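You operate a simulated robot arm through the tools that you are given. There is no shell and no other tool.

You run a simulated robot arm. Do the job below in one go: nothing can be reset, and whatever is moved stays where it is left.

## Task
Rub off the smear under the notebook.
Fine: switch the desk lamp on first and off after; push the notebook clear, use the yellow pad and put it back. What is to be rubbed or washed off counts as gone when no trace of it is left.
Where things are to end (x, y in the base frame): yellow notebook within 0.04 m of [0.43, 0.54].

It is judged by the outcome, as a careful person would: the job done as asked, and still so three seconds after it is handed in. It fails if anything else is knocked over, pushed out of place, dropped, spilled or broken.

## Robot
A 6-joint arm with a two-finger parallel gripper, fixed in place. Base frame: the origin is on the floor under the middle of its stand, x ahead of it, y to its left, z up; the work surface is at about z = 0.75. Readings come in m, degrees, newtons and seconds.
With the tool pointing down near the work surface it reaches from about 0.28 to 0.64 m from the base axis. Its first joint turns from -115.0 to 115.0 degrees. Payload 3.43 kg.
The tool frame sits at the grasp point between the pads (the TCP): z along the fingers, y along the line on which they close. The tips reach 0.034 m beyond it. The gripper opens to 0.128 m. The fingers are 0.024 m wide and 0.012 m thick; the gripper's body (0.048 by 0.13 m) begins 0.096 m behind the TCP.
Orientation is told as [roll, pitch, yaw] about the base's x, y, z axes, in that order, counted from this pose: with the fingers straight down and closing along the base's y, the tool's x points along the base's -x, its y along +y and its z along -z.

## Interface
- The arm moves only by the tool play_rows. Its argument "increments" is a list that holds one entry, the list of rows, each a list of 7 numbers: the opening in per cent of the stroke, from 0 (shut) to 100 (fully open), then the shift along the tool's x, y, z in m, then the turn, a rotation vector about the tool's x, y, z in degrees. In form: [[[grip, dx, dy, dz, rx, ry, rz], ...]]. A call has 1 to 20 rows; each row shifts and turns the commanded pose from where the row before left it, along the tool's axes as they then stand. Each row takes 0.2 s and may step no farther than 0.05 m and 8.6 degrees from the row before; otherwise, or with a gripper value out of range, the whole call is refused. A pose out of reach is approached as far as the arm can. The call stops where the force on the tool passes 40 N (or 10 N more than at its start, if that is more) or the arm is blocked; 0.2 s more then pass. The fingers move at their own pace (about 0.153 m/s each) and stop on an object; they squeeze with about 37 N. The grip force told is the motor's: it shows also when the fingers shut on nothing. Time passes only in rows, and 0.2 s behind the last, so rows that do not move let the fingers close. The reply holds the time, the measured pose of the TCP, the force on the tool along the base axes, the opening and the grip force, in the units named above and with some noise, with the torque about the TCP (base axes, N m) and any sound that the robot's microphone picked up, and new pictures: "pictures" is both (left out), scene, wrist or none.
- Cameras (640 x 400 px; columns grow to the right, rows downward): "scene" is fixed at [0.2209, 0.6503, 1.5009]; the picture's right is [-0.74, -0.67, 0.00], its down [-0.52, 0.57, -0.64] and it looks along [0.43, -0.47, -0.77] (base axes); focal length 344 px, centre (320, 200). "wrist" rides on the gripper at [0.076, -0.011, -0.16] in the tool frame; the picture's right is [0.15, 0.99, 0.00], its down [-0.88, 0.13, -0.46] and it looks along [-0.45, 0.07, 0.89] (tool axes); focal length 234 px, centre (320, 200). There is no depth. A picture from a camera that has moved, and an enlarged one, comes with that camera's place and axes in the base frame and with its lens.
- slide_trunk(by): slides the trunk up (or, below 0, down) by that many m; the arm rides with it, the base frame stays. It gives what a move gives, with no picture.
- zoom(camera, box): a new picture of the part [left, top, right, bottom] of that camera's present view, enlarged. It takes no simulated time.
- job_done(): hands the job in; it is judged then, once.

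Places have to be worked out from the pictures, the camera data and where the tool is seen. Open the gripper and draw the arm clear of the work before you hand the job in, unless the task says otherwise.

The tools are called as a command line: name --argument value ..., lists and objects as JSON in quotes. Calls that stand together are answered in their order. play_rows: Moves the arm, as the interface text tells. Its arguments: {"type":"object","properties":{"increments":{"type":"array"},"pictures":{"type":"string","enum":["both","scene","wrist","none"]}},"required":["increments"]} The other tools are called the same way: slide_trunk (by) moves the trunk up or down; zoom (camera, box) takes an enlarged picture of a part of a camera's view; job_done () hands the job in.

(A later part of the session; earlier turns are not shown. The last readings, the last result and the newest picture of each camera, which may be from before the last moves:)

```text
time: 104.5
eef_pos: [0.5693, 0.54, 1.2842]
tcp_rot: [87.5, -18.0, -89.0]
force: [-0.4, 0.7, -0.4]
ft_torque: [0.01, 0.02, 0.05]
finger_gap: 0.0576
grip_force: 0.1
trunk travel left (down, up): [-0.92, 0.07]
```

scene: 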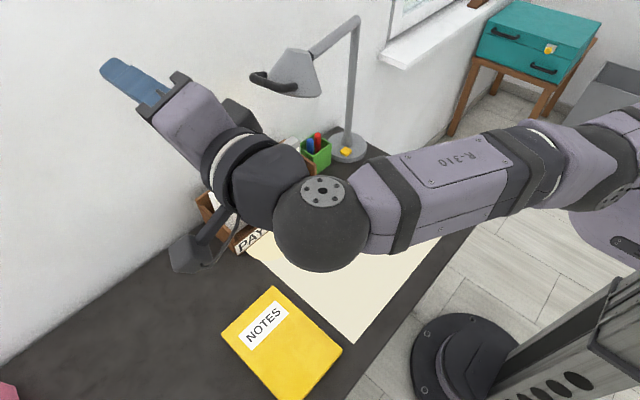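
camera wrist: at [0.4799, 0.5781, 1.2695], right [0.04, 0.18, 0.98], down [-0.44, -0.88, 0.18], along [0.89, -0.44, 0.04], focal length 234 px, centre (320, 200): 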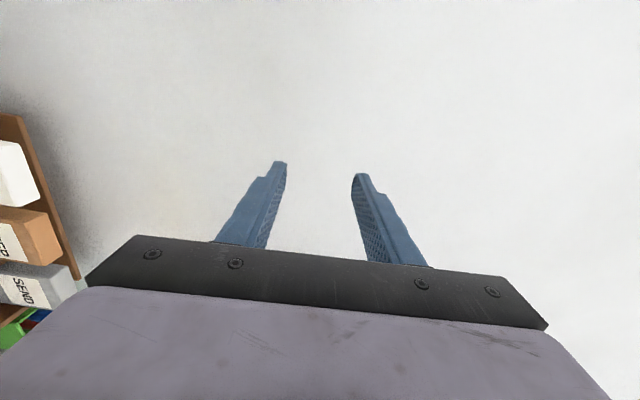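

The commanded pose resumes from where the arm actually is, so it's back under control. I retreat further from the lamp, then undo the rest of the roll.

play_rows --increments '[[[0, 0, 0, -0.04, 0, 0, 0], [0, 0, 0, -0.04, 0, 0, 0], [0, 0, 0, -0.04, 0, 0, 0], [0, 0, 0, 0, 0, 0, 0]]]' --pictures "none"

play_rows --increments '[[[0, 0, 0, 0, 0, 0, -8.2], [0, 0, 0, 0, 0, 0, -8.2], [0, 0, 0, 0, 0, 0, -8.2], [0, 0, 0, 0, 0, 0, -8.2], [0, 0, 0, 0, 0, 0, 0]]]' --pictures "scene"

```text
time: 105.5
eef_pos: [0.4637, 0.5774, 1.2925]
tcp_rot: [87.5, -18.0, -89.2]
force: [0.4, -0.9, -0.9]
ft_torque: [-0.01, 0.03, 0.04]
finger_gap: 0.0
grip_force: 33.1
out of reach, approached as far as the arm can: row 1, 2, 3
trunk travel left (down, up): [-0.92, 0.07]
```

```text
time: 106.8
eef_pos: [0.4637, 0.5791, 1.2922]
tcp_rot: [86.2, -50.8, -86.9]
force: [-0.4, -1.6, -0.9]
ft_torque: [0.03, -0.01, 0.01]
finger_gap: 0.0
grip_force: 32.8
trunk travel left (down, up): [-0.92, 0.07]
```

scene: 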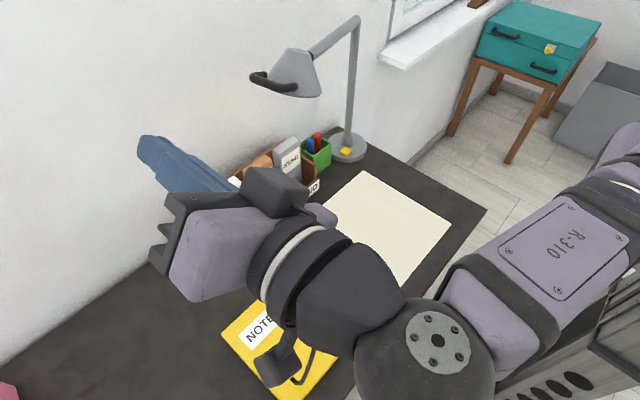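

I finish undoing the roll (about 39° left).

play_rows --increments '[[[0, 0, 0, 0, 0, 0, -8.2], [0, 0, 0, 0, 0, 0, -8.2], [0, 0, 0, 0, 0, 0, -8.2], [0, 0, 0, 0, 0, 0, -8.2], [0, 0, 0, 0, 0, 0, -6.4], [0, 0, 0, 0, 0, 0, 0]]]' --pictures "both"

```text
time: 108.2
eef_pos: [0.4639, 0.5793, 1.2932]
tcp_rot: [-2.0, -87.6, 2.1]
force: [-0.1, -0.2, 1.0]
ft_torque: [0.02, 0.0, 0.0]
finger_gap: 0.0
grip_force: 32.8
trunk travel left (down, up): [-0.92, 0.07]
camera wrist: at [0.3013, 0.5678, 1.224], right [-0.01, 0.99, -0.15], down [-0.42, 0.13, 0.9], along [0.91, 0.07, 0.41], focal length 234 px, centre (320, 200)
```

scene: 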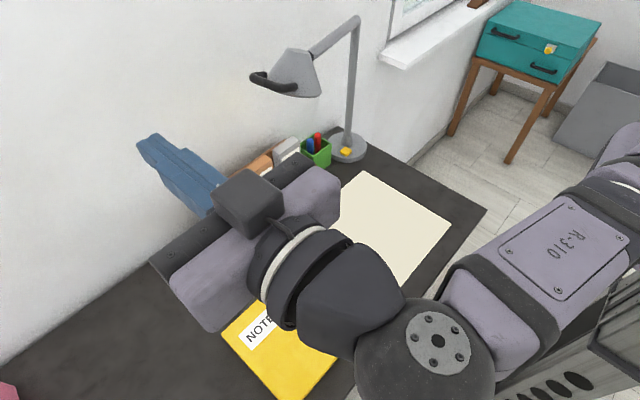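
wrist: 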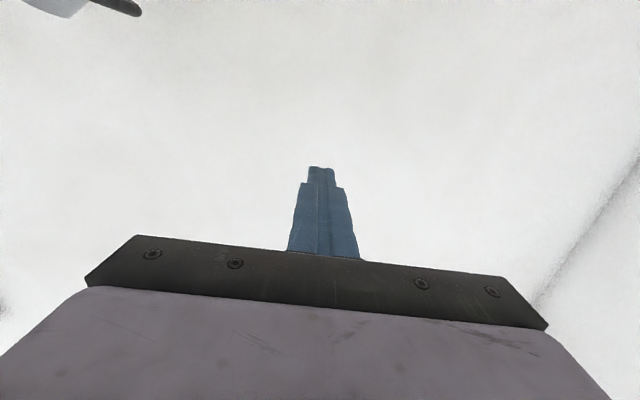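

The roll is undone. I tilt to about 50° down-forward and come back in front of the lamp at (0.50, 0.307, 1.30), still clear of it.

play_rows --increments '[[[0, 0, 0, 0, 0, 8, 0], [0, 0, 0, 0, 0, 8, 0], [0, 0, 0, 0, 0, 8, 0], [0, 0, 0, 0, 0, 8, 0], [0, 0, 0, 0, 0, 5.6, 0], [0, 0, -0.045, 0, 0, 0, 0], [0, 0, -0.045, 0, 0, 0, 0], [0, 0, -0.045, 0, 0, 0, 0], [0, 0, -0.045, 0, 0, 0, 0], [0, 0, -0.045, 0, 0, 0, 0], [0, 0, -0.047, 0, 0, 0, 0], [25, 0, 0, 0, 0, 0, 0], [25, 0, 0, 0, 0, 0, 0]]]' --pictures "both"

```text
time: 111.0
eef_pos: [0.4454, 0.2659, 1.2728]
tcp_rot: [0.0, -50.1, 0.0]
force: [-0.8, -0.5, -0.8]
ft_torque: [0.0, 0.02, 0.0]
finger_gap: 0.032
grip_force: 0.0
out of reach, approached as far as the arm can: row 2, 3, 4, 5
trunk travel left (down, up): [-0.92, 0.07]
camera wrist: at [0.2746, 0.2549, 1.3175], right [-0.1, 0.99, -0.11], down [0.22, 0.13, 0.97], along [0.97, 0.07, -0.23], focal length 234 px, centre (320, 200)
```

scene: 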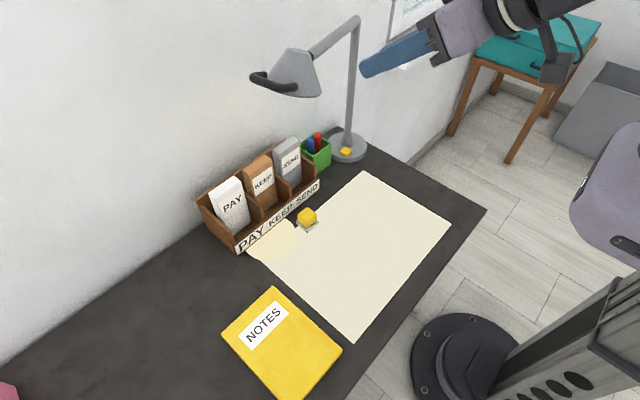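
wrist: 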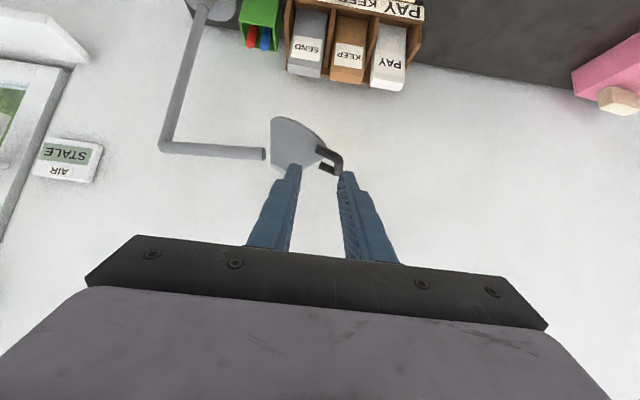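

Good position and a clear view. I zoom on the handle to place the straddle grip.

zoom --camera "wrist" --box '[260, 100, 380, 190]'

zoom --camera "scene" --box '[230, 30, 340, 110]'

```text
4.44 times, centred on (320, 145) of wrist
camera zoom: at [0.2746, 0.2549, 1.3175], right [-0.1, 0.99, -0.11], down [0.22, 0.13, 0.97], along [0.97, 0.07, -0.23], focal length 1041 px, centre (320, 444)
```

zoom: 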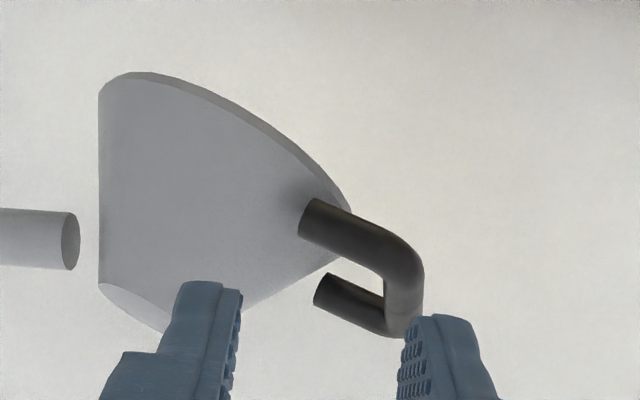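

```text
5.00 times, centred on (285, 70) of scene
camera zoom: at [0.2209, 0.6503, 1.5009], right [-0.74, -0.67, 0.0], down [-0.52, 0.57, -0.64], along [0.43, -0.47, -0.77], focal length 1719 px, centre (495, 850)
```

zoom: 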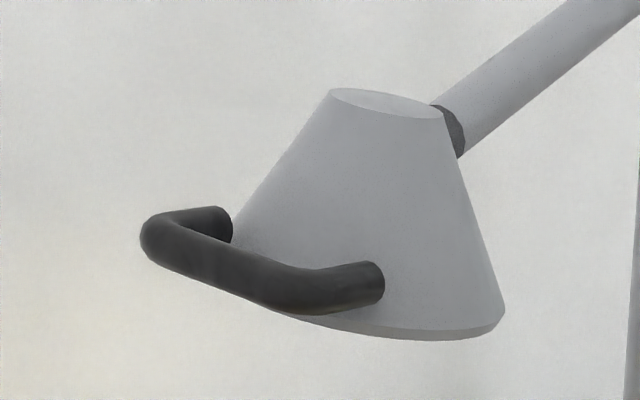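

I set the tilt to 40° and move to a pre-position above the handle, fingers open 3.2 cm, to straddle its cross bar (one finger inside the U).

play_rows --increments '[[[25, 0, 0, 0, 0, 8, 0], [25, 0, 0, 0, 0, 2.1, 0], [25, -0.0242, 0.0109, 0.0357, 0, 0, 0], [25, -0.0242, 0.0109, 0.0357, 0, 0, 0], [25, -0.0242, 0.0109, 0.0357, 0, 0, 0], [25, -0.0242, 0.0109, 0.0357, 0, 0, 0], [25, 0, 0, 0, 0, 0, 0]]]' --pictures "both"

zoom --camera "scene" --box '[220, 20, 340, 120]'

zoom --camera "wrist" --box '[220, 110, 420, 250]'

```text
time: 112.5
eef_pos: [0.6112, 0.311, 1.2266]
tcp_rot: [0.1, -40.0, 0.3]
force: [-1.1, -1.0, 0.8]
ft_torque: [-0.01, -0.03, 0.0]
finger_gap: 0.0323
grip_force: 0.1
trunk travel left (down, up): [-0.92, 0.07]
camera wrist: at [0.4505, 0.2999, 1.3001], right [-0.12, 0.99, -0.09], down [0.38, 0.13, 0.92], along [0.92, 0.07, -0.39], focal length 234 px, centre (320, 200)
```

scene: 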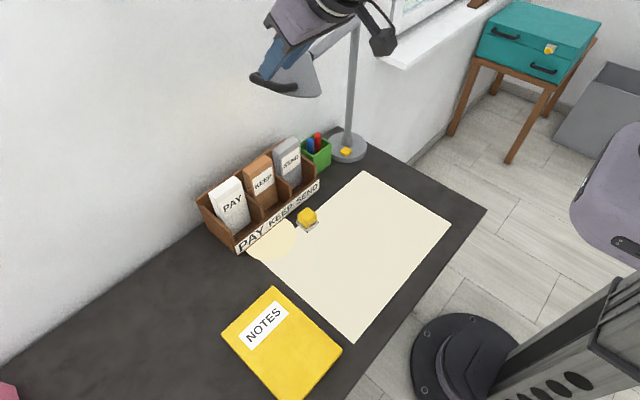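
wrist: 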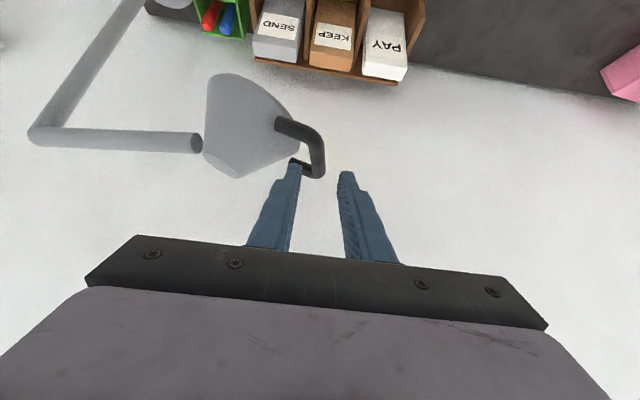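

```text
4.00 times, centred on (280, 70) of scene
camera zoom: at [0.2209, 0.6503, 1.5009], right [-0.74, -0.67, 0.0], down [-0.52, 0.57, -0.64], along [0.43, -0.47, -0.77], focal length 1375 px, centre (480, 720)
```

zoom: 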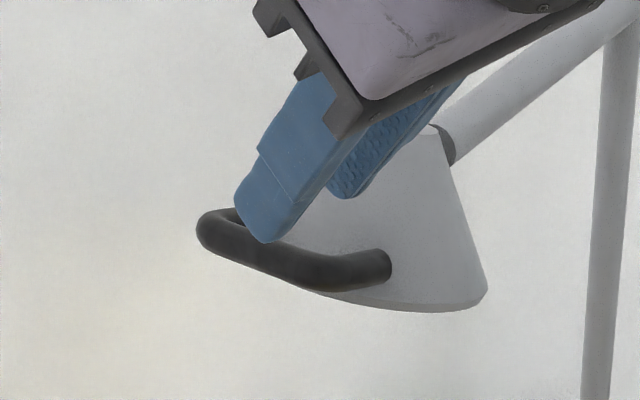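

```text
2.86 times, centred on (320, 180) of wrist
camera zoom: at [0.4505, 0.2999, 1.3001], right [-0.12, 0.99, -0.09], down [0.38, 0.13, 0.92], along [0.92, 0.07, -0.39], focal length 669 px, centre (320, 257)
```

zoom: 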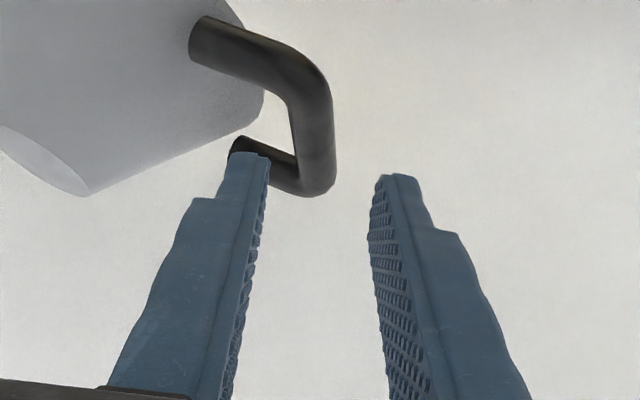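

The bar lies right between the fingers. I advance along the finger direction 4 cm, then check.

play_rows --increments '[[[25, 0, -0.0008, 0.02, 0, 0, 0], [25, 0, -0.0007, 0.02, 0, 0, 0], [25, 0, 0, 0, 0, 0, 0]]]' --pictures "wrist"

zoom --camera "wrist" --box '[220, 110, 420, 250]'

zoom --camera "scene" --box '[220, 20, 340, 120]'

```text
time: 113.3
eef_pos: [0.6377, 0.31, 1.196]
tcp_rot: [0.2, -40.0, 0.2]
force: [-0.9, -0.6, -0.1]
ft_torque: [0.0, 0.04, 0.07]
finger_gap: 0.0319
grip_force: 0.0
trunk travel left (down, up): [-0.92, 0.07]
camera wrist: at [0.4772, 0.2994, 1.269], right [-0.12, 0.99, -0.09], down [0.38, 0.13, 0.92], along [0.92, 0.07, -0.39], focal length 234 px, centre (320, 200)
```

wrist: 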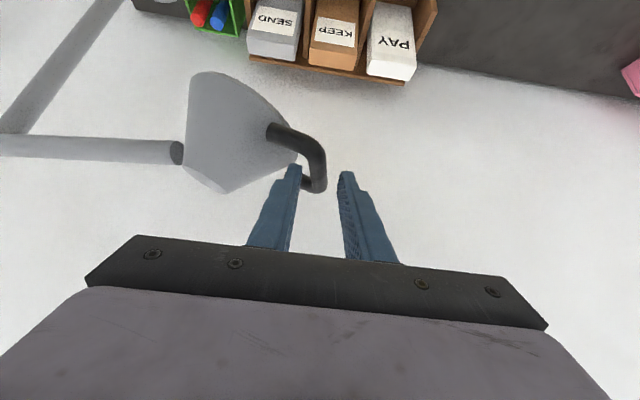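

```text
2.86 times, centred on (320, 180) of wrist
camera zoom: at [0.4772, 0.2994, 1.269], right [-0.12, 0.99, -0.09], down [0.38, 0.13, 0.92], along [0.92, 0.07, -0.39], focal length 669 px, centre (320, 257)
```

zoom: 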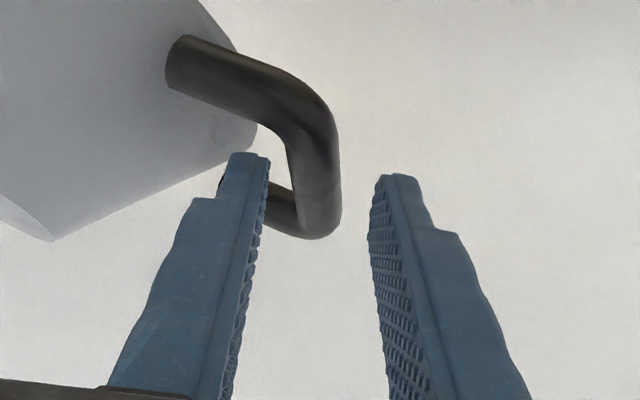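

```text
4.00 times, centred on (280, 70) of scene
camera zoom: at [0.2209, 0.6503, 1.5009], right [-0.74, -0.67, 0.0], down [-0.52, 0.57, -0.64], along [0.43, -0.47, -0.77], focal length 1375 px, centre (480, 720)
```

zoom: 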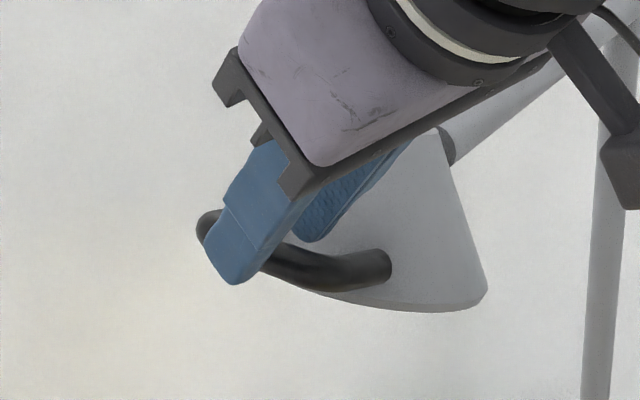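

The inner finger is entering the U without touching. I go 1.8 cm deeper and then, without squeezing, draw gently toward −x so the inner finger hooks the near leg; forces stay tiny because the joint is loose.

play_rows --increments '[[[25, 0, 0, 0.01, 0, 0, 0], [25, 0, 0, 0.01, 0, 0, 0], [25, 0, 0, 0, 0, 0, 0]]]' --pictures "wrist"

zoom --camera "wrist" --box '[220, 110, 420, 250]'

zoom --camera "scene" --box '[220, 20, 340, 120]'

```text
time: 114.2
eef_pos: [0.6518, 0.3105, 1.1804]
tcp_rot: [0.1, -40.1, 0.2]
force: [0.4, 0.5, 0.2]
ft_torque: [-0.01, 0.02, -0.01]
finger_gap: 0.032
grip_force: 0.2
trunk travel left (down, up): [-0.92, 0.07]
camera wrist: at [0.491, 0.2994, 1.2535], right [-0.12, 0.99, -0.09], down [0.38, 0.13, 0.92], along [0.92, 0.07, -0.39], focal length 234 px, centre (320, 200)
```

wrist: 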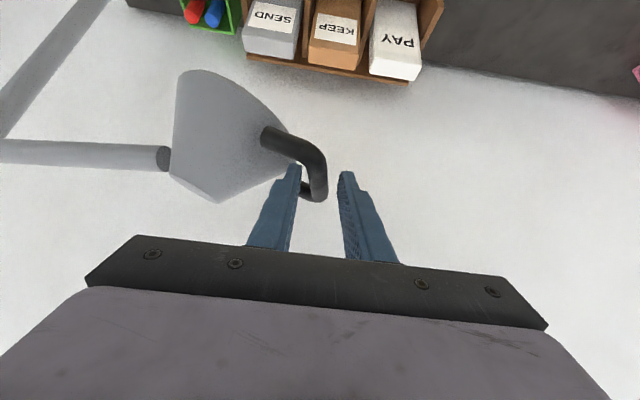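

```text
2.86 times, centred on (320, 180) of wrist
camera zoom: at [0.491, 0.2994, 1.2535], right [-0.12, 0.99, -0.09], down [0.38, 0.13, 0.92], along [0.92, 0.07, -0.39], focal length 669 px, centre (320, 257)
```

zoom: 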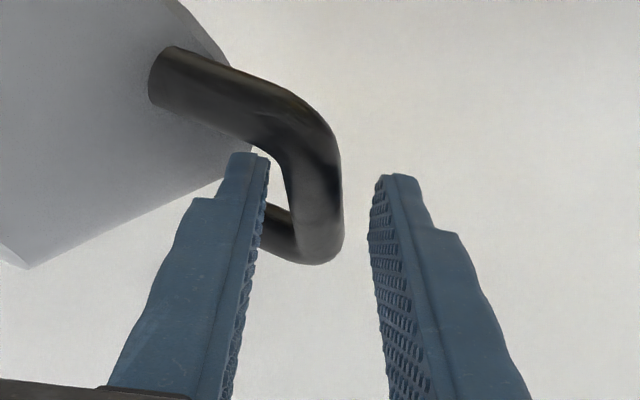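

```text
4.00 times, centred on (280, 70) of scene
camera zoom: at [0.2209, 0.6503, 1.5009], right [-0.74, -0.67, 0.0], down [-0.52, 0.57, -0.64], along [0.43, -0.47, -0.77], focal length 1375 px, centre (480, 720)
```

zoom: 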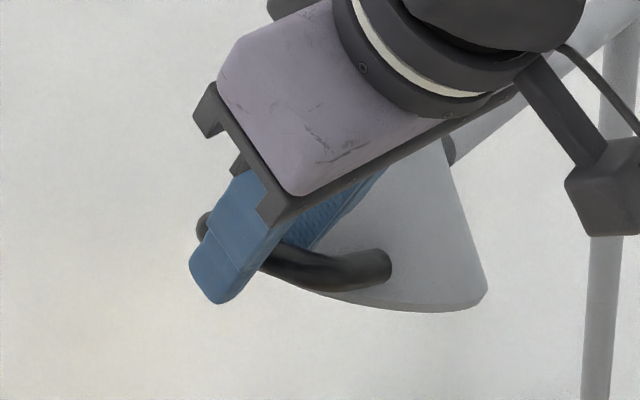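

The bar is straddled. Now I draw in −x: 8 mm first, then small steps with readings.

play_rows --increments '[[[25, 0, 0, 0.004, 0, 0, 0], [25, 0.00306, 0, -0.00257, 0, 0, 0], [25, 0.00306, 0, -0.00257, 0, 0, 0], [25, 0, 0, 0, 0, 0, 0]]]' --pictures "none"

play_rows --increments '[[[25, 0.00306, 0, -0.00257, 0, 0, 0], [25, 0, 0, 0, 0, 0, 0]]]' --pictures "none"

play_rows --increments '[[[25, 0.00306, 0, -0.00257, 0, 0, 0], [25, 0, 0, 0, 0, 0, 0]]]' --pictures "both"

zoom --camera "scene" --box '[220, 20, 340, 120]'

zoom --camera "scene" --box '[230, 190, 350, 290]'

```text
time: 115.2
eef_pos: [0.6446, 0.3098, 1.1755]
tcp_rot: [0.0, -40.0, 0.2]
force: [0.3, 0.0, -0.1]
ft_torque: [-0.01, -0.02, 0.01]
finger_gap: 0.0321
grip_force: 0.1
trunk travel left (down, up): [-0.92, 0.07]
```

```text
time: 115.8
eef_pos: [0.6401, 0.3099, 1.1765]
tcp_rot: [0.1, -39.9, 0.2]
force: [0.0, -0.7, 0.3]
ft_torque: [-0.01, 0.03, 0.02]
finger_gap: 0.0319
grip_force: 0.1
trunk travel left (down, up): [-0.92, 0.07]
```

```text
time: 116.3
eef_pos: [0.6378, 0.3105, 1.1763]
tcp_rot: [0.1, -39.9, 0.2]
force: [-1.2, -0.3, -1.0]
ft_torque: [0.02, -0.01, 0.03]
finger_gap: 0.0322
grip_force: 0.1
trunk travel left (down, up): [-0.92, 0.07]
camera wrist: at [0.4769, 0.2993, 1.2505], right [-0.12, 0.99, -0.09], down [0.38, 0.13, 0.91], along [0.92, 0.07, -0.39], focal length 234 px, centre (320, 200)
```

scene: 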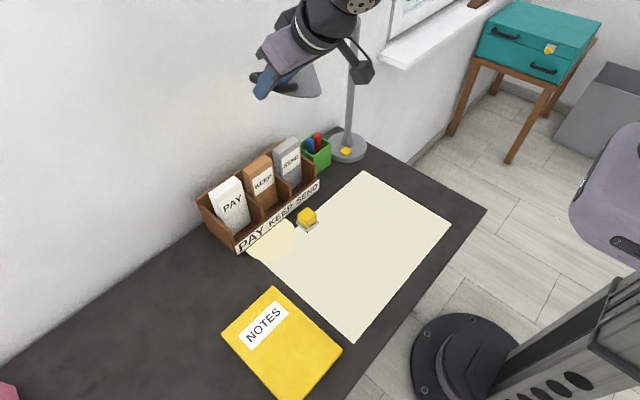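
wrist: 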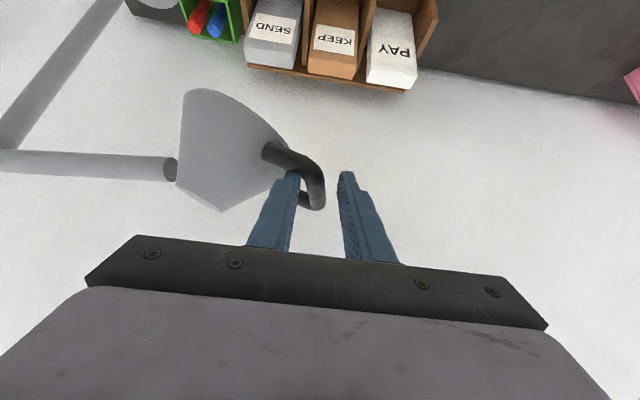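

```text
4.00 times, centred on (280, 70) of scene
camera zoom: at [0.2209, 0.6503, 1.5009], right [-0.74, -0.67, 0.0], down [-0.52, 0.57, -0.64], along [0.43, -0.47, -0.77], focal length 1375 px, centre (480, 720)
```

zoom: 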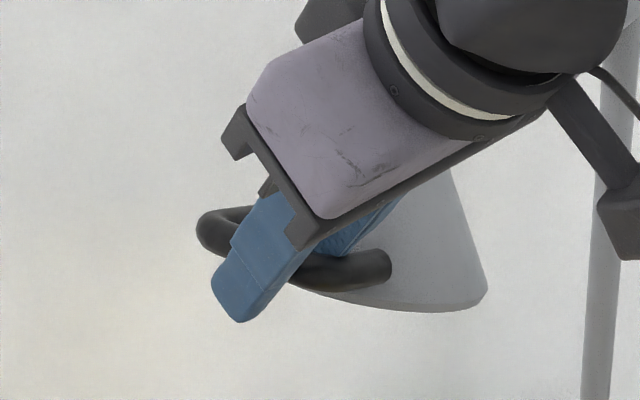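

```text
4.00 times, centred on (290, 240) of scene
camera zoom: at [0.2209, 0.6503, 1.5009], right [-0.74, -0.67, 0.0], down [-0.52, 0.57, -0.64], along [0.43, -0.47, -0.77], focal length 1375 px, centre (440, 40)
```

zoom: 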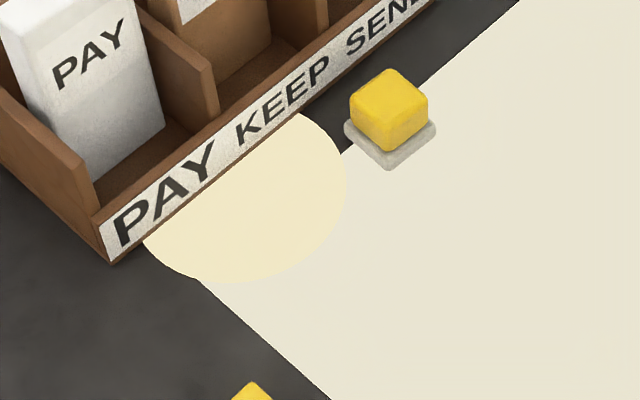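

Still just before contact. I continue in 4 mm steps and compare the disc.

play_rows --increments '[[[25, 0.00306, 0, -0.00257, 0, 0, 0], [25, 0, 0, 0, 0, 0, 0]]]' --pictures "none"

play_rows --increments '[[[25, 0.00306, 0, -0.00257, 0, 0, 0], [25, 0, 0, 0, 0, 0, 0]]]' --pictures "both"

zoom --camera "scene" --box '[230, 190, 350, 290]'

zoom --camera "wrist" --box '[220, 110, 420, 250]'

```text
time: 117.0
eef_pos: [0.6335, 0.31, 1.176]
tcp_rot: [0.1, -40.0, 0.2]
force: [1.0, -0.1, 0.6]
ft_torque: [0.03, 0.0, 0.02]
finger_gap: 0.0321
grip_force: 0.1
trunk travel left (down, up): [-0.92, 0.07]
```

```text
time: 117.5
eef_pos: [0.6287, 0.3093, 1.1757]
tcp_rot: [0.0, -39.9, 0.1]
force: [0.1, 0.0, 0.3]
ft_torque: [0.01, -0.03, 0.0]
finger_gap: 0.032
grip_force: 0.3
trunk travel left (down, up): [-0.92, 0.07]
camera wrist: at [0.4688, 0.2992, 1.2503], right [-0.12, 0.99, -0.09], down [0.38, 0.13, 0.91], along [0.92, 0.07, -0.39], focal length 234 px, centre (320, 200)
```

scene: 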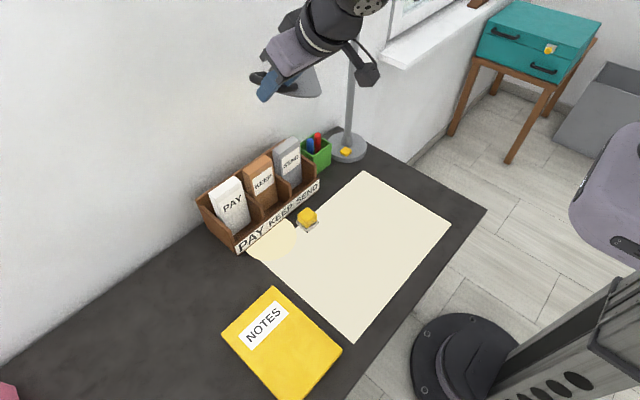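
wrist: 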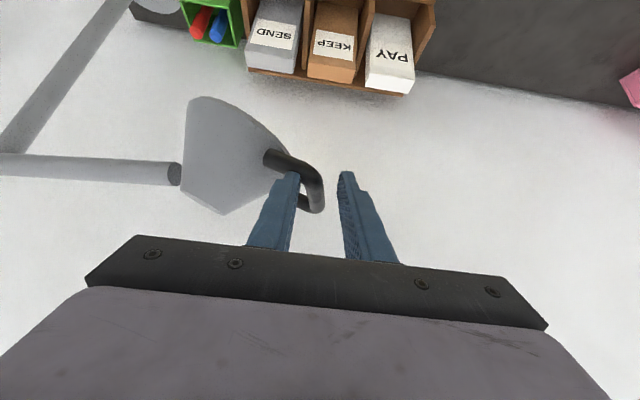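

```text
4.00 times, centred on (290, 240) of scene
camera zoom: at [0.2209, 0.6503, 1.5009], right [-0.74, -0.67, 0.0], down [-0.52, 0.57, -0.64], along [0.43, -0.47, -0.77], focal length 1375 px, centre (440, 40)
```

zoom: 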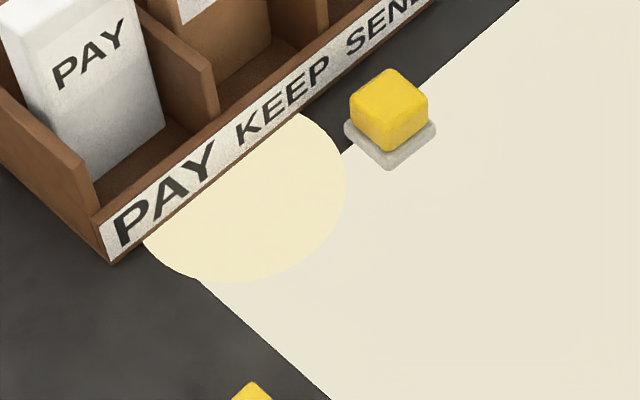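

```text
2.86 times, centred on (320, 180) of wrist
camera zoom: at [0.4688, 0.2992, 1.2503], right [-0.12, 0.99, -0.09], down [0.38, 0.13, 0.91], along [0.92, 0.07, -0.39], focal length 669 px, centre (320, 257)
```

zoom: 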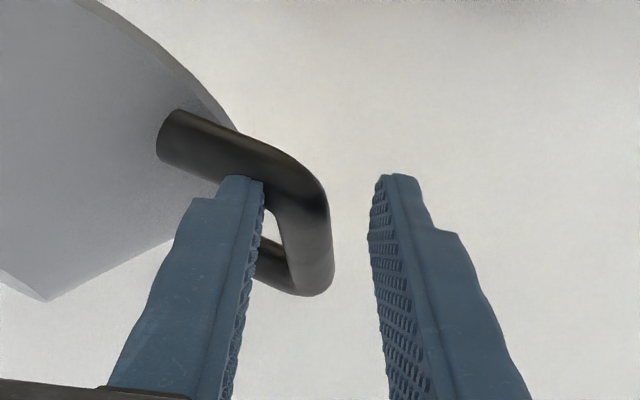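

No force yet; the near leg is just about to meet the finger. Continue with small steps.

play_rows --increments '[[[25, 0.00306, 0, -0.00257, 0, 0, 0], [25, 0, 0, 0, 0, 0, 0]]]' --pictures "none"

play_rows --increments '[[[25, 0.00306, 0, -0.00257, 0, 0, 0], [25, 0, 0, 0, 0, 0, 0]]]' --pictures "wrist"

zoom --camera "scene" --box '[230, 190, 350, 290]'

zoom --camera "wrist" --box '[220, 110, 420, 250]'

zoom --camera "scene" --box '[220, 20, 340, 120]'

```text
time: 118.2
eef_pos: [0.6245, 0.3111, 1.1755]
tcp_rot: [0.0, -40.0, 0.2]
force: [-0.1, -0.4, 0.8]
ft_torque: [-0.02, -0.01, -0.01]
finger_gap: 0.0318
grip_force: 0.1
trunk travel left (down, up): [-0.92, 0.07]
```

```text
time: 118.8
eef_pos: [0.6201, 0.3113, 1.1769]
tcp_rot: [0.1, -39.8, 0.1]
force: [0.5, -0.2, -0.2]
ft_torque: [-0.03, -0.02, -0.03]
finger_gap: 0.0322
grip_force: 0.1
trunk travel left (down, up): [-0.92, 0.07]
camera wrist: at [0.4608, 0.2994, 1.2506], right [-0.12, 0.99, -0.09], down [0.38, 0.13, 0.91], along [0.92, 0.07, -0.39], focal length 234 px, centre (320, 200)
```

wrist: 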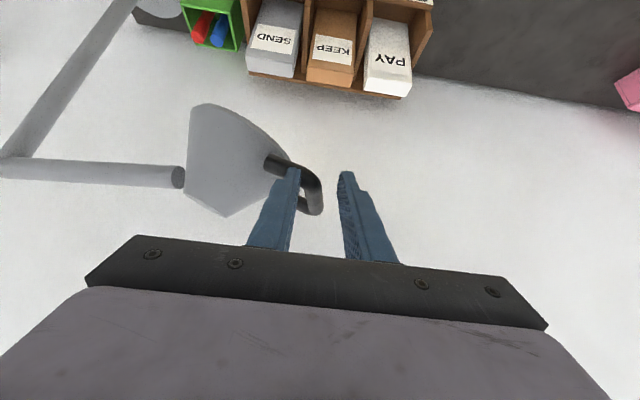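

```text
4.00 times, centred on (290, 240) of scene
camera zoom: at [0.2209, 0.6503, 1.5009], right [-0.74, -0.67, 0.0], down [-0.52, 0.57, -0.64], along [0.43, -0.47, -0.77], focal length 1375 px, centre (440, 40)
```

zoom: 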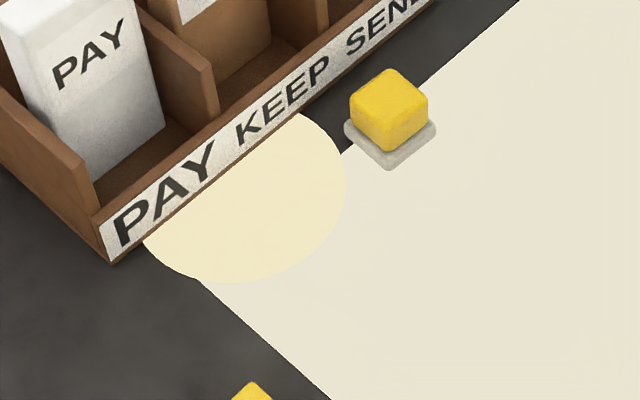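

```text
2.86 times, centred on (320, 180) of wrist
camera zoom: at [0.4608, 0.2994, 1.2506], right [-0.12, 0.99, -0.09], down [0.38, 0.13, 0.91], along [0.92, 0.07, -0.39], focal length 669 px, centre (320, 257)
```

zoom: 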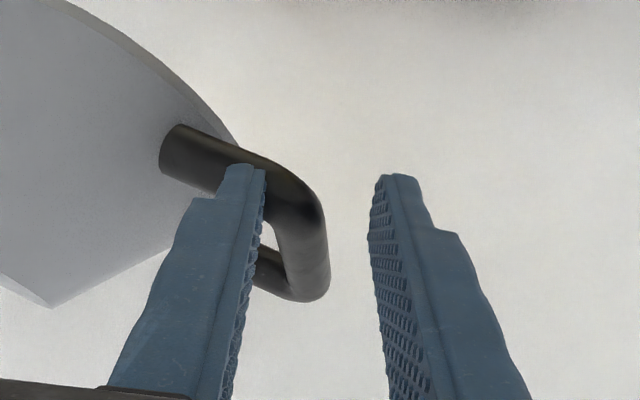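

```text
4.00 times, centred on (280, 70) of scene
camera zoom: at [0.2209, 0.6503, 1.5009], right [-0.74, -0.67, 0.0], down [-0.52, 0.57, -0.64], along [0.43, -0.47, -0.77], focal length 1375 px, centre (480, 720)
```

zoom: 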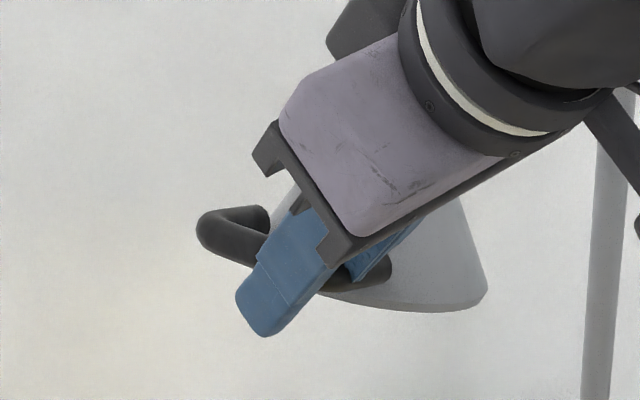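

The fingers passed through the leg's outline with no force, so the legs don't bear contact; only the bar seems solid. I return over the bar and will close on it in small increments, centring by the side force.

play_rows --increments '[[[25, -0.0115, 0, 0.00965, 0, 0, 0], [25, -0.0115, 0, 0.00965, 0, 0, 0], [18, 0, 0, 0, 0, 0, 0], [18, 0, 0, 0, 0, 0, 0]]]' --pictures "wrist"

zoom --camera "wrist" --box '[220, 110, 420, 250]'

zoom --camera "scene" --box '[220, 20, 340, 120]'

```text
time: 119.8
eef_pos: [0.652, 0.31, 1.1768]
tcp_rot: [0.0, -39.9, 0.2]
force: [-0.2, -1.5, 0.3]
ft_torque: [-0.01, 0.05, 0.01]
finger_gap: 0.0236
grip_force: 0.4
trunk travel left (down, up): [-0.92, 0.07]
camera wrist: at [0.4912, 0.2991, 1.2508], right [-0.12, 0.99, -0.09], down [0.38, 0.13, 0.91], along [0.92, 0.07, -0.39], focal length 234 px, centre (320, 200)
```

wrist: 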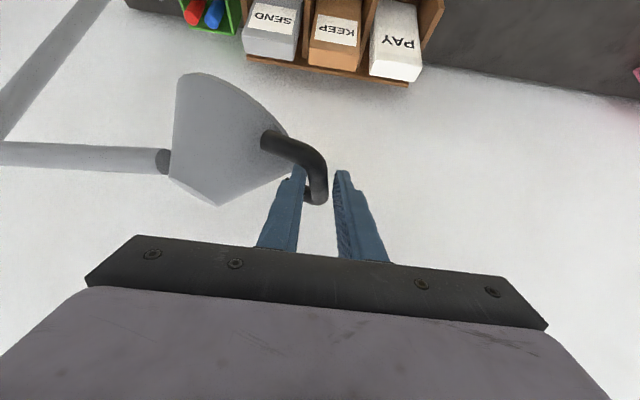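

```text
2.86 times, centred on (320, 180) of wrist
camera zoom: at [0.4912, 0.2991, 1.2508], right [-0.12, 0.99, -0.09], down [0.38, 0.13, 0.91], along [0.92, 0.07, -0.39], focal length 669 px, centre (320, 257)
```

zoom: 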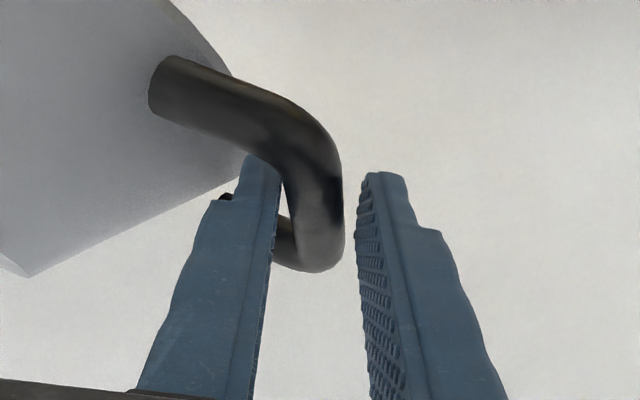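

```text
4.00 times, centred on (280, 70) of scene
camera zoom: at [0.2209, 0.6503, 1.5009], right [-0.74, -0.67, 0.0], down [-0.52, 0.57, -0.64], along [0.43, -0.47, -0.77], focal length 1375 px, centre (480, 720)
```

zoom: 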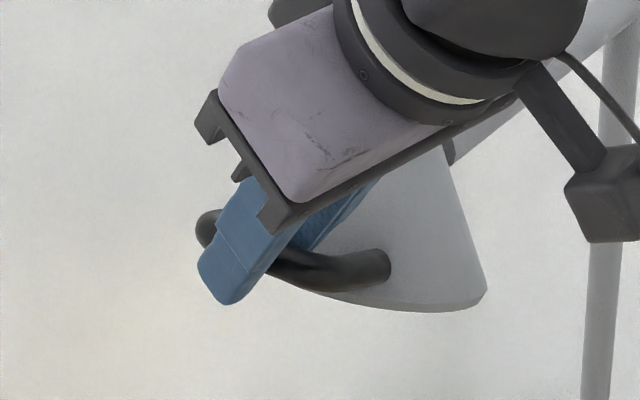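

The bar sits slightly toward the inner finger. I shift −2.5 mm in y and close a little more.

play_rows --increments '[[[18, 0, -0.0025, 0, 0, 0, 0], [15, 0, 0, 0, 0, 0, 0], [14, 0, 0, 0, 0, 0, 0], [14, 0, 0, 0, 0, 0, 0]]]' --pictures "wrist"

zoom --camera "wrist" --box '[260, 130, 380, 220]'

```text
time: 120.8
eef_pos: [0.6523, 0.3097, 1.1761]
tcp_rot: [-0.1, -40.0, 0.3]
force: [4.6, 2.5, -0.7]
ft_torque: [0.0, -0.04, 1.81]
finger_gap: 0.0203
grip_force: 45.4
trunk travel left (down, up): [-0.92, 0.07]
camera wrist: at [0.4918, 0.2978, 1.2505], right [-0.12, 0.99, -0.09], down [0.38, 0.13, 0.92], along [0.92, 0.07, -0.39], focal length 234 px, centre (320, 200)
```

wrist: 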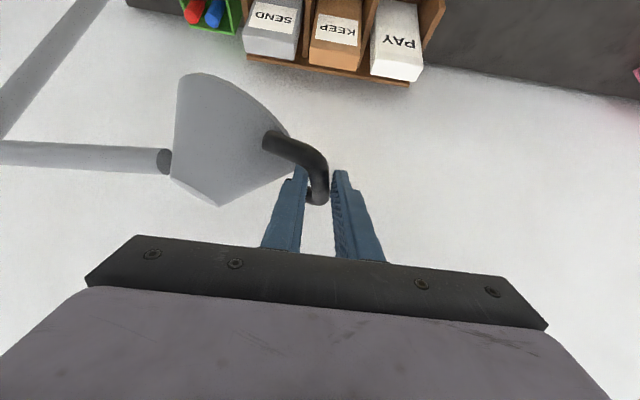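

```text
4.44 times, centred on (320, 175) of wrist
camera zoom: at [0.4918, 0.2978, 1.2505], right [-0.12, 0.99, -0.09], down [0.38, 0.13, 0.92], along [0.92, 0.07, -0.39], focal length 1041 px, centre (320, 311)
```

zoom: 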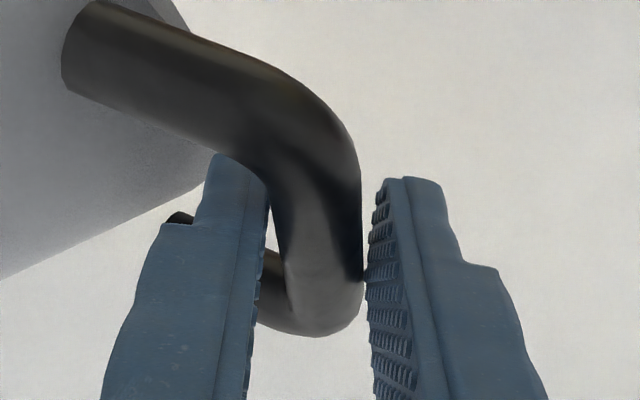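

The squeeze produced a 1.8 N·m twist without the head turning, so it has no loose pan joint. I release immediately and check that the lamp hasn't shifted.

play_rows --increments '[[[20, 0, 0, 0, 0, 0, 0], [25, 0, 0, 0, 0, 0, 0], [25, 0, 0, 0, 0, 0, 0]]]' --pictures "both"

zoom --camera "scene" --box '[230, 190, 350, 290]'

zoom --camera "scene" --box '[310, 120, 390, 170]'

```text
time: 121.5
eef_pos: [0.651, 0.3092, 1.1768]
tcp_rot: [0.0, -40.0, 0.2]
force: [-0.9, -0.1, 0.2]
ft_torque: [0.0, -0.02, -0.02]
finger_gap: 0.0322
grip_force: 0.1
trunk travel left (down, up): [-0.92, 0.07]
camera wrist: at [0.4909, 0.2971, 1.2508], right [-0.12, 0.99, -0.09], down [0.38, 0.13, 0.91], along [0.92, 0.07, -0.39], focal length 234 px, centre (320, 200)
```

scene: 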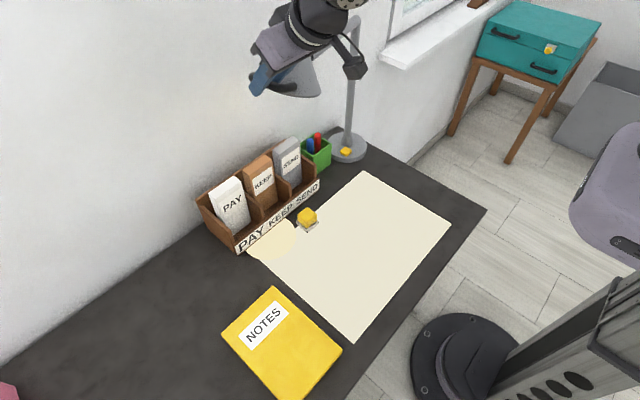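
wrist: 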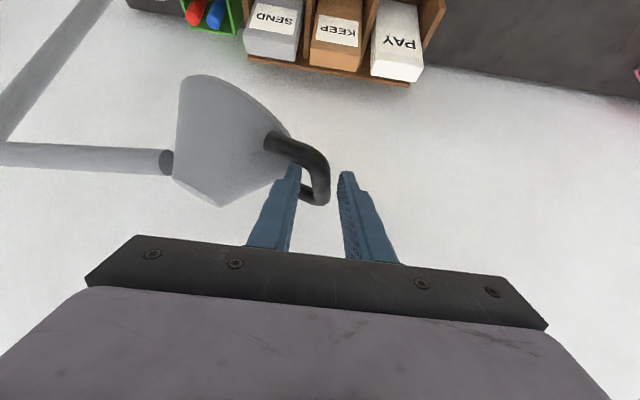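

```text
4.00 times, centred on (290, 240) of scene
camera zoom: at [0.2209, 0.6503, 1.5009], right [-0.74, -0.67, 0.0], down [-0.52, 0.57, -0.64], along [0.43, -0.47, -0.77], focal length 1375 px, centre (440, 40)
```

zoom: 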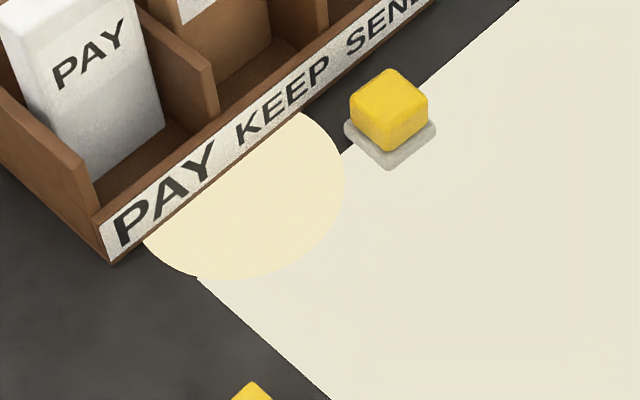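

```text
8.00 times, centred on (350, 145) of scene
camera zoom: at [0.2209, 0.6503, 1.5009], right [-0.74, -0.67, 0.0], down [-0.52, 0.57, -0.64], along [0.43, -0.47, -0.77], focal length 2750 px, centre (80, 640)
```

zoom: 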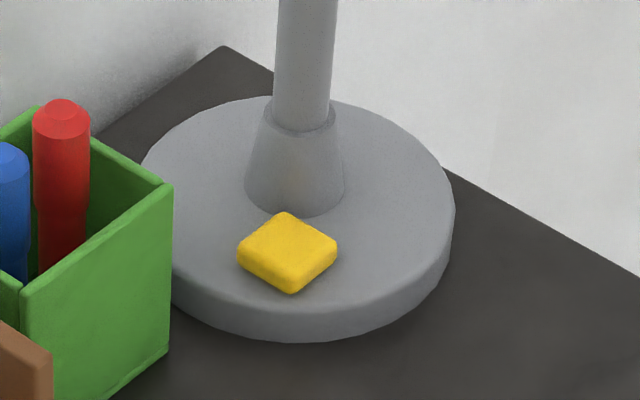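

The lamp base hasn't moved. The lamp's arm plane is turned ~11° about the post and the bar is parallel to that tilt axis, so the wedge came from misalignment; a swivel about the post isn't ruled out. I align the gripper's yaw with the bar (+10°) and close gently again.

play_rows --increments '[[[25, 0, -0.0015, 0, -3.2, 0, -3.83], [25, 0, -0.0015, 0, -3.2, 0, -3.83], [20, 0, 0, 0, 0, 0, 0], [18, 0, 0, 0, 0, 0, 0], [18, 0, 0, 0, 0, 0, 0]]]' --pictures "wrist"

zoom --camera "wrist" --box '[260, 130, 380, 220]'

```text
time: 122.8
eef_pos: [0.6514, 0.3039, 1.1771]
tcp_rot: [-0.1, -39.9, 10.3]
force: [0.9, 0.0, -0.3]
ft_torque: [0.02, -0.02, -0.01]
finger_gap: 0.0233
grip_force: 0.1
trunk travel left (down, up): [-0.92, 0.07]
camera wrist: at [0.4954, 0.2662, 1.2505], right [-0.29, 0.95, -0.09], down [0.35, 0.2, 0.91], along [0.89, 0.23, -0.39], focal length 234 px, centre (320, 200)
```

wrist: 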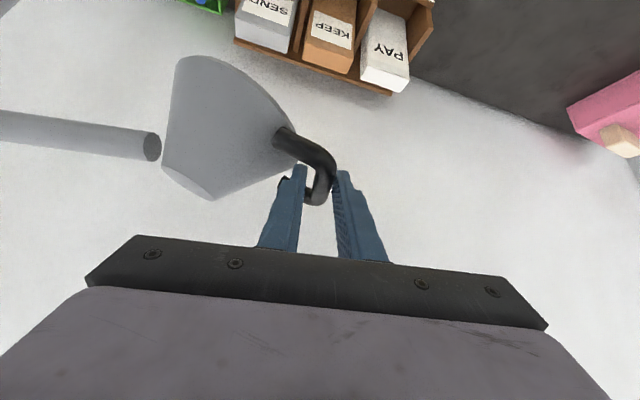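

```text
4.44 times, centred on (320, 175) of wrist
camera zoom: at [0.4954, 0.2662, 1.2505], right [-0.29, 0.95, -0.09], down [0.35, 0.2, 0.91], along [0.89, 0.23, -0.39], focal length 1041 px, centre (320, 311)
```

zoom: 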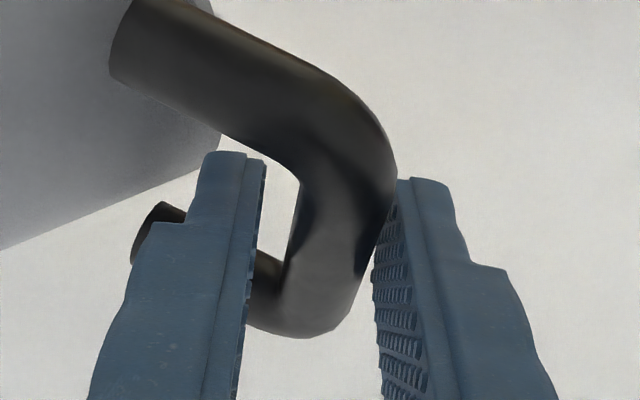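

I close a bit further at this yaw and read the torque.

play_rows --increments '[[[16, 0, 0, 0, 0, 0, 0], [15, 0, 0, 0, 0, 0, 0], [15, 0, 0, 0, 0, 0, 0]]]' --pictures "wrist"

zoom --camera "wrist" --box '[260, 130, 380, 220]'

```text
time: 123.5
eef_pos: [0.6519, 0.3054, 1.1762]
tcp_rot: [-0.1, -40.0, 10.2]
force: [0.0, 1.1, 0.3]
ft_torque: [0.03, -0.04, 0.0]
finger_gap: 0.0197
grip_force: 0.6
trunk travel left (down, up): [-0.92, 0.07]
camera wrist: at [0.4954, 0.2664, 1.2504], right [-0.29, 0.95, -0.09], down [0.35, 0.2, 0.91], along [0.89, 0.23, -0.39], focal length 234 px, centre (320, 200)
```

wrist: 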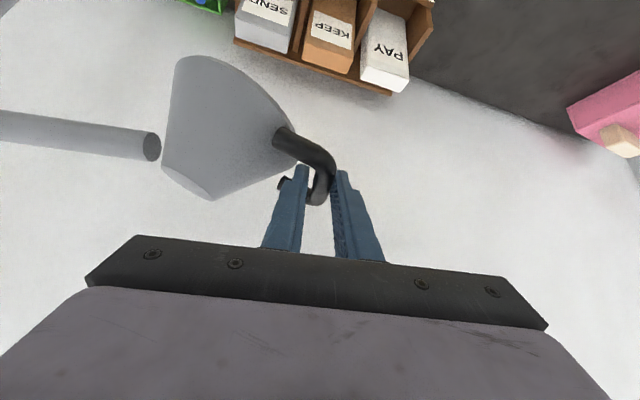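

```text
4.44 times, centred on (320, 175) of wrist
camera zoom: at [0.4954, 0.2664, 1.2504], right [-0.29, 0.95, -0.09], down [0.35, 0.2, 0.91], along [0.89, 0.23, -0.39], focal length 1041 px, centre (320, 311)
```

zoom: 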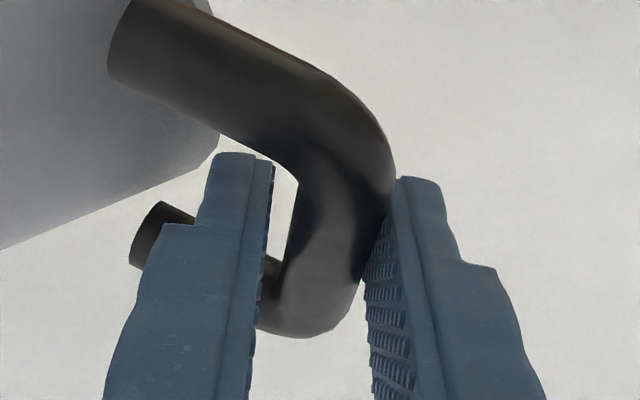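

Better: no torque at this yaw, and there's more room on the inner side. I shift +2.5 mm along the closing axis and close further.

play_rows --increments '[[[15, 0, 0.0025, 0, 0, 0, 0], [13.5, 0, 0, 0, 0, 0, 0], [12.5, 0, 0, 0, 0, 0, 0], [12.5, 0, 0, 0, 0, 0, 0]]]' --pictures "wrist"

zoom --camera "wrist" --box '[260, 130, 380, 220]'

```text
time: 124.5
eef_pos: [0.6506, 0.3076, 1.1767]
tcp_rot: [0.1, -39.8, 10.3]
force: [0.2, -1.4, 0.5]
ft_torque: [0.0, -0.03, -0.01]
finger_gap: 0.0164
grip_force: 0.5
trunk travel left (down, up): [-0.92, 0.07]
camera wrist: at [0.4948, 0.2684, 1.2505], right [-0.29, 0.95, -0.09], down [0.35, 0.2, 0.91], along [0.89, 0.23, -0.39], focal length 234 px, centre (320, 200)
```

wrist: 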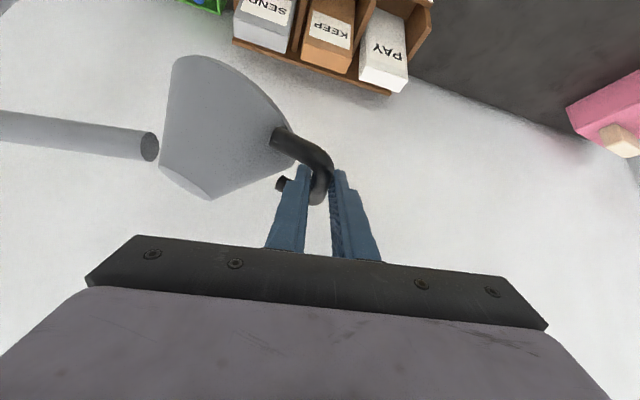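

```text
4.44 times, centred on (320, 175) of wrist
camera zoom: at [0.4948, 0.2684, 1.2505], right [-0.29, 0.95, -0.09], down [0.35, 0.2, 0.91], along [0.89, 0.23, -0.39], focal length 1041 px, centre (320, 311)
```

zoom: 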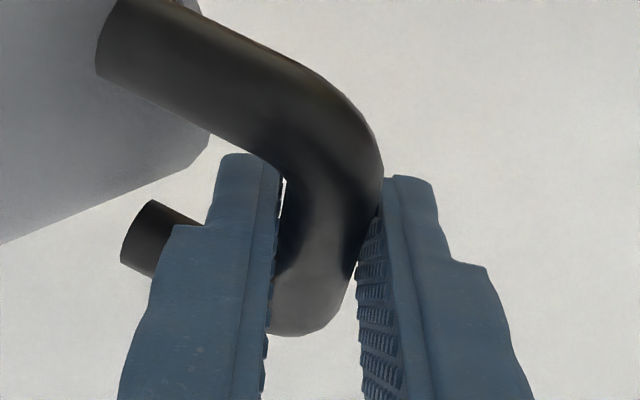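

The straddle is nicely centred. I close onto the bar fully and then test a 4 mm pull in −x with force readings.

play_rows --increments '[[[11.5, 0, 0, 0, 0, 0, 0], [10, 0, 0, 0, 0, 0, 0], [8, 0, 0, 0, 0, 0, 0], [8, 0, 0, 0, 0, 0, 0]]]' --pictures "none"

```text
time: 125.5
eef_pos: [0.6503, 0.3074, 1.1766]
tcp_rot: [0.1, -39.9, 10.2]
force: [-1.1, -1.6, 0.4]
ft_torque: [0.0, -0.06, -0.76]
finger_gap: 0.0151
grip_force: 45.2
trunk travel left (down, up): [-0.92, 0.07]
```

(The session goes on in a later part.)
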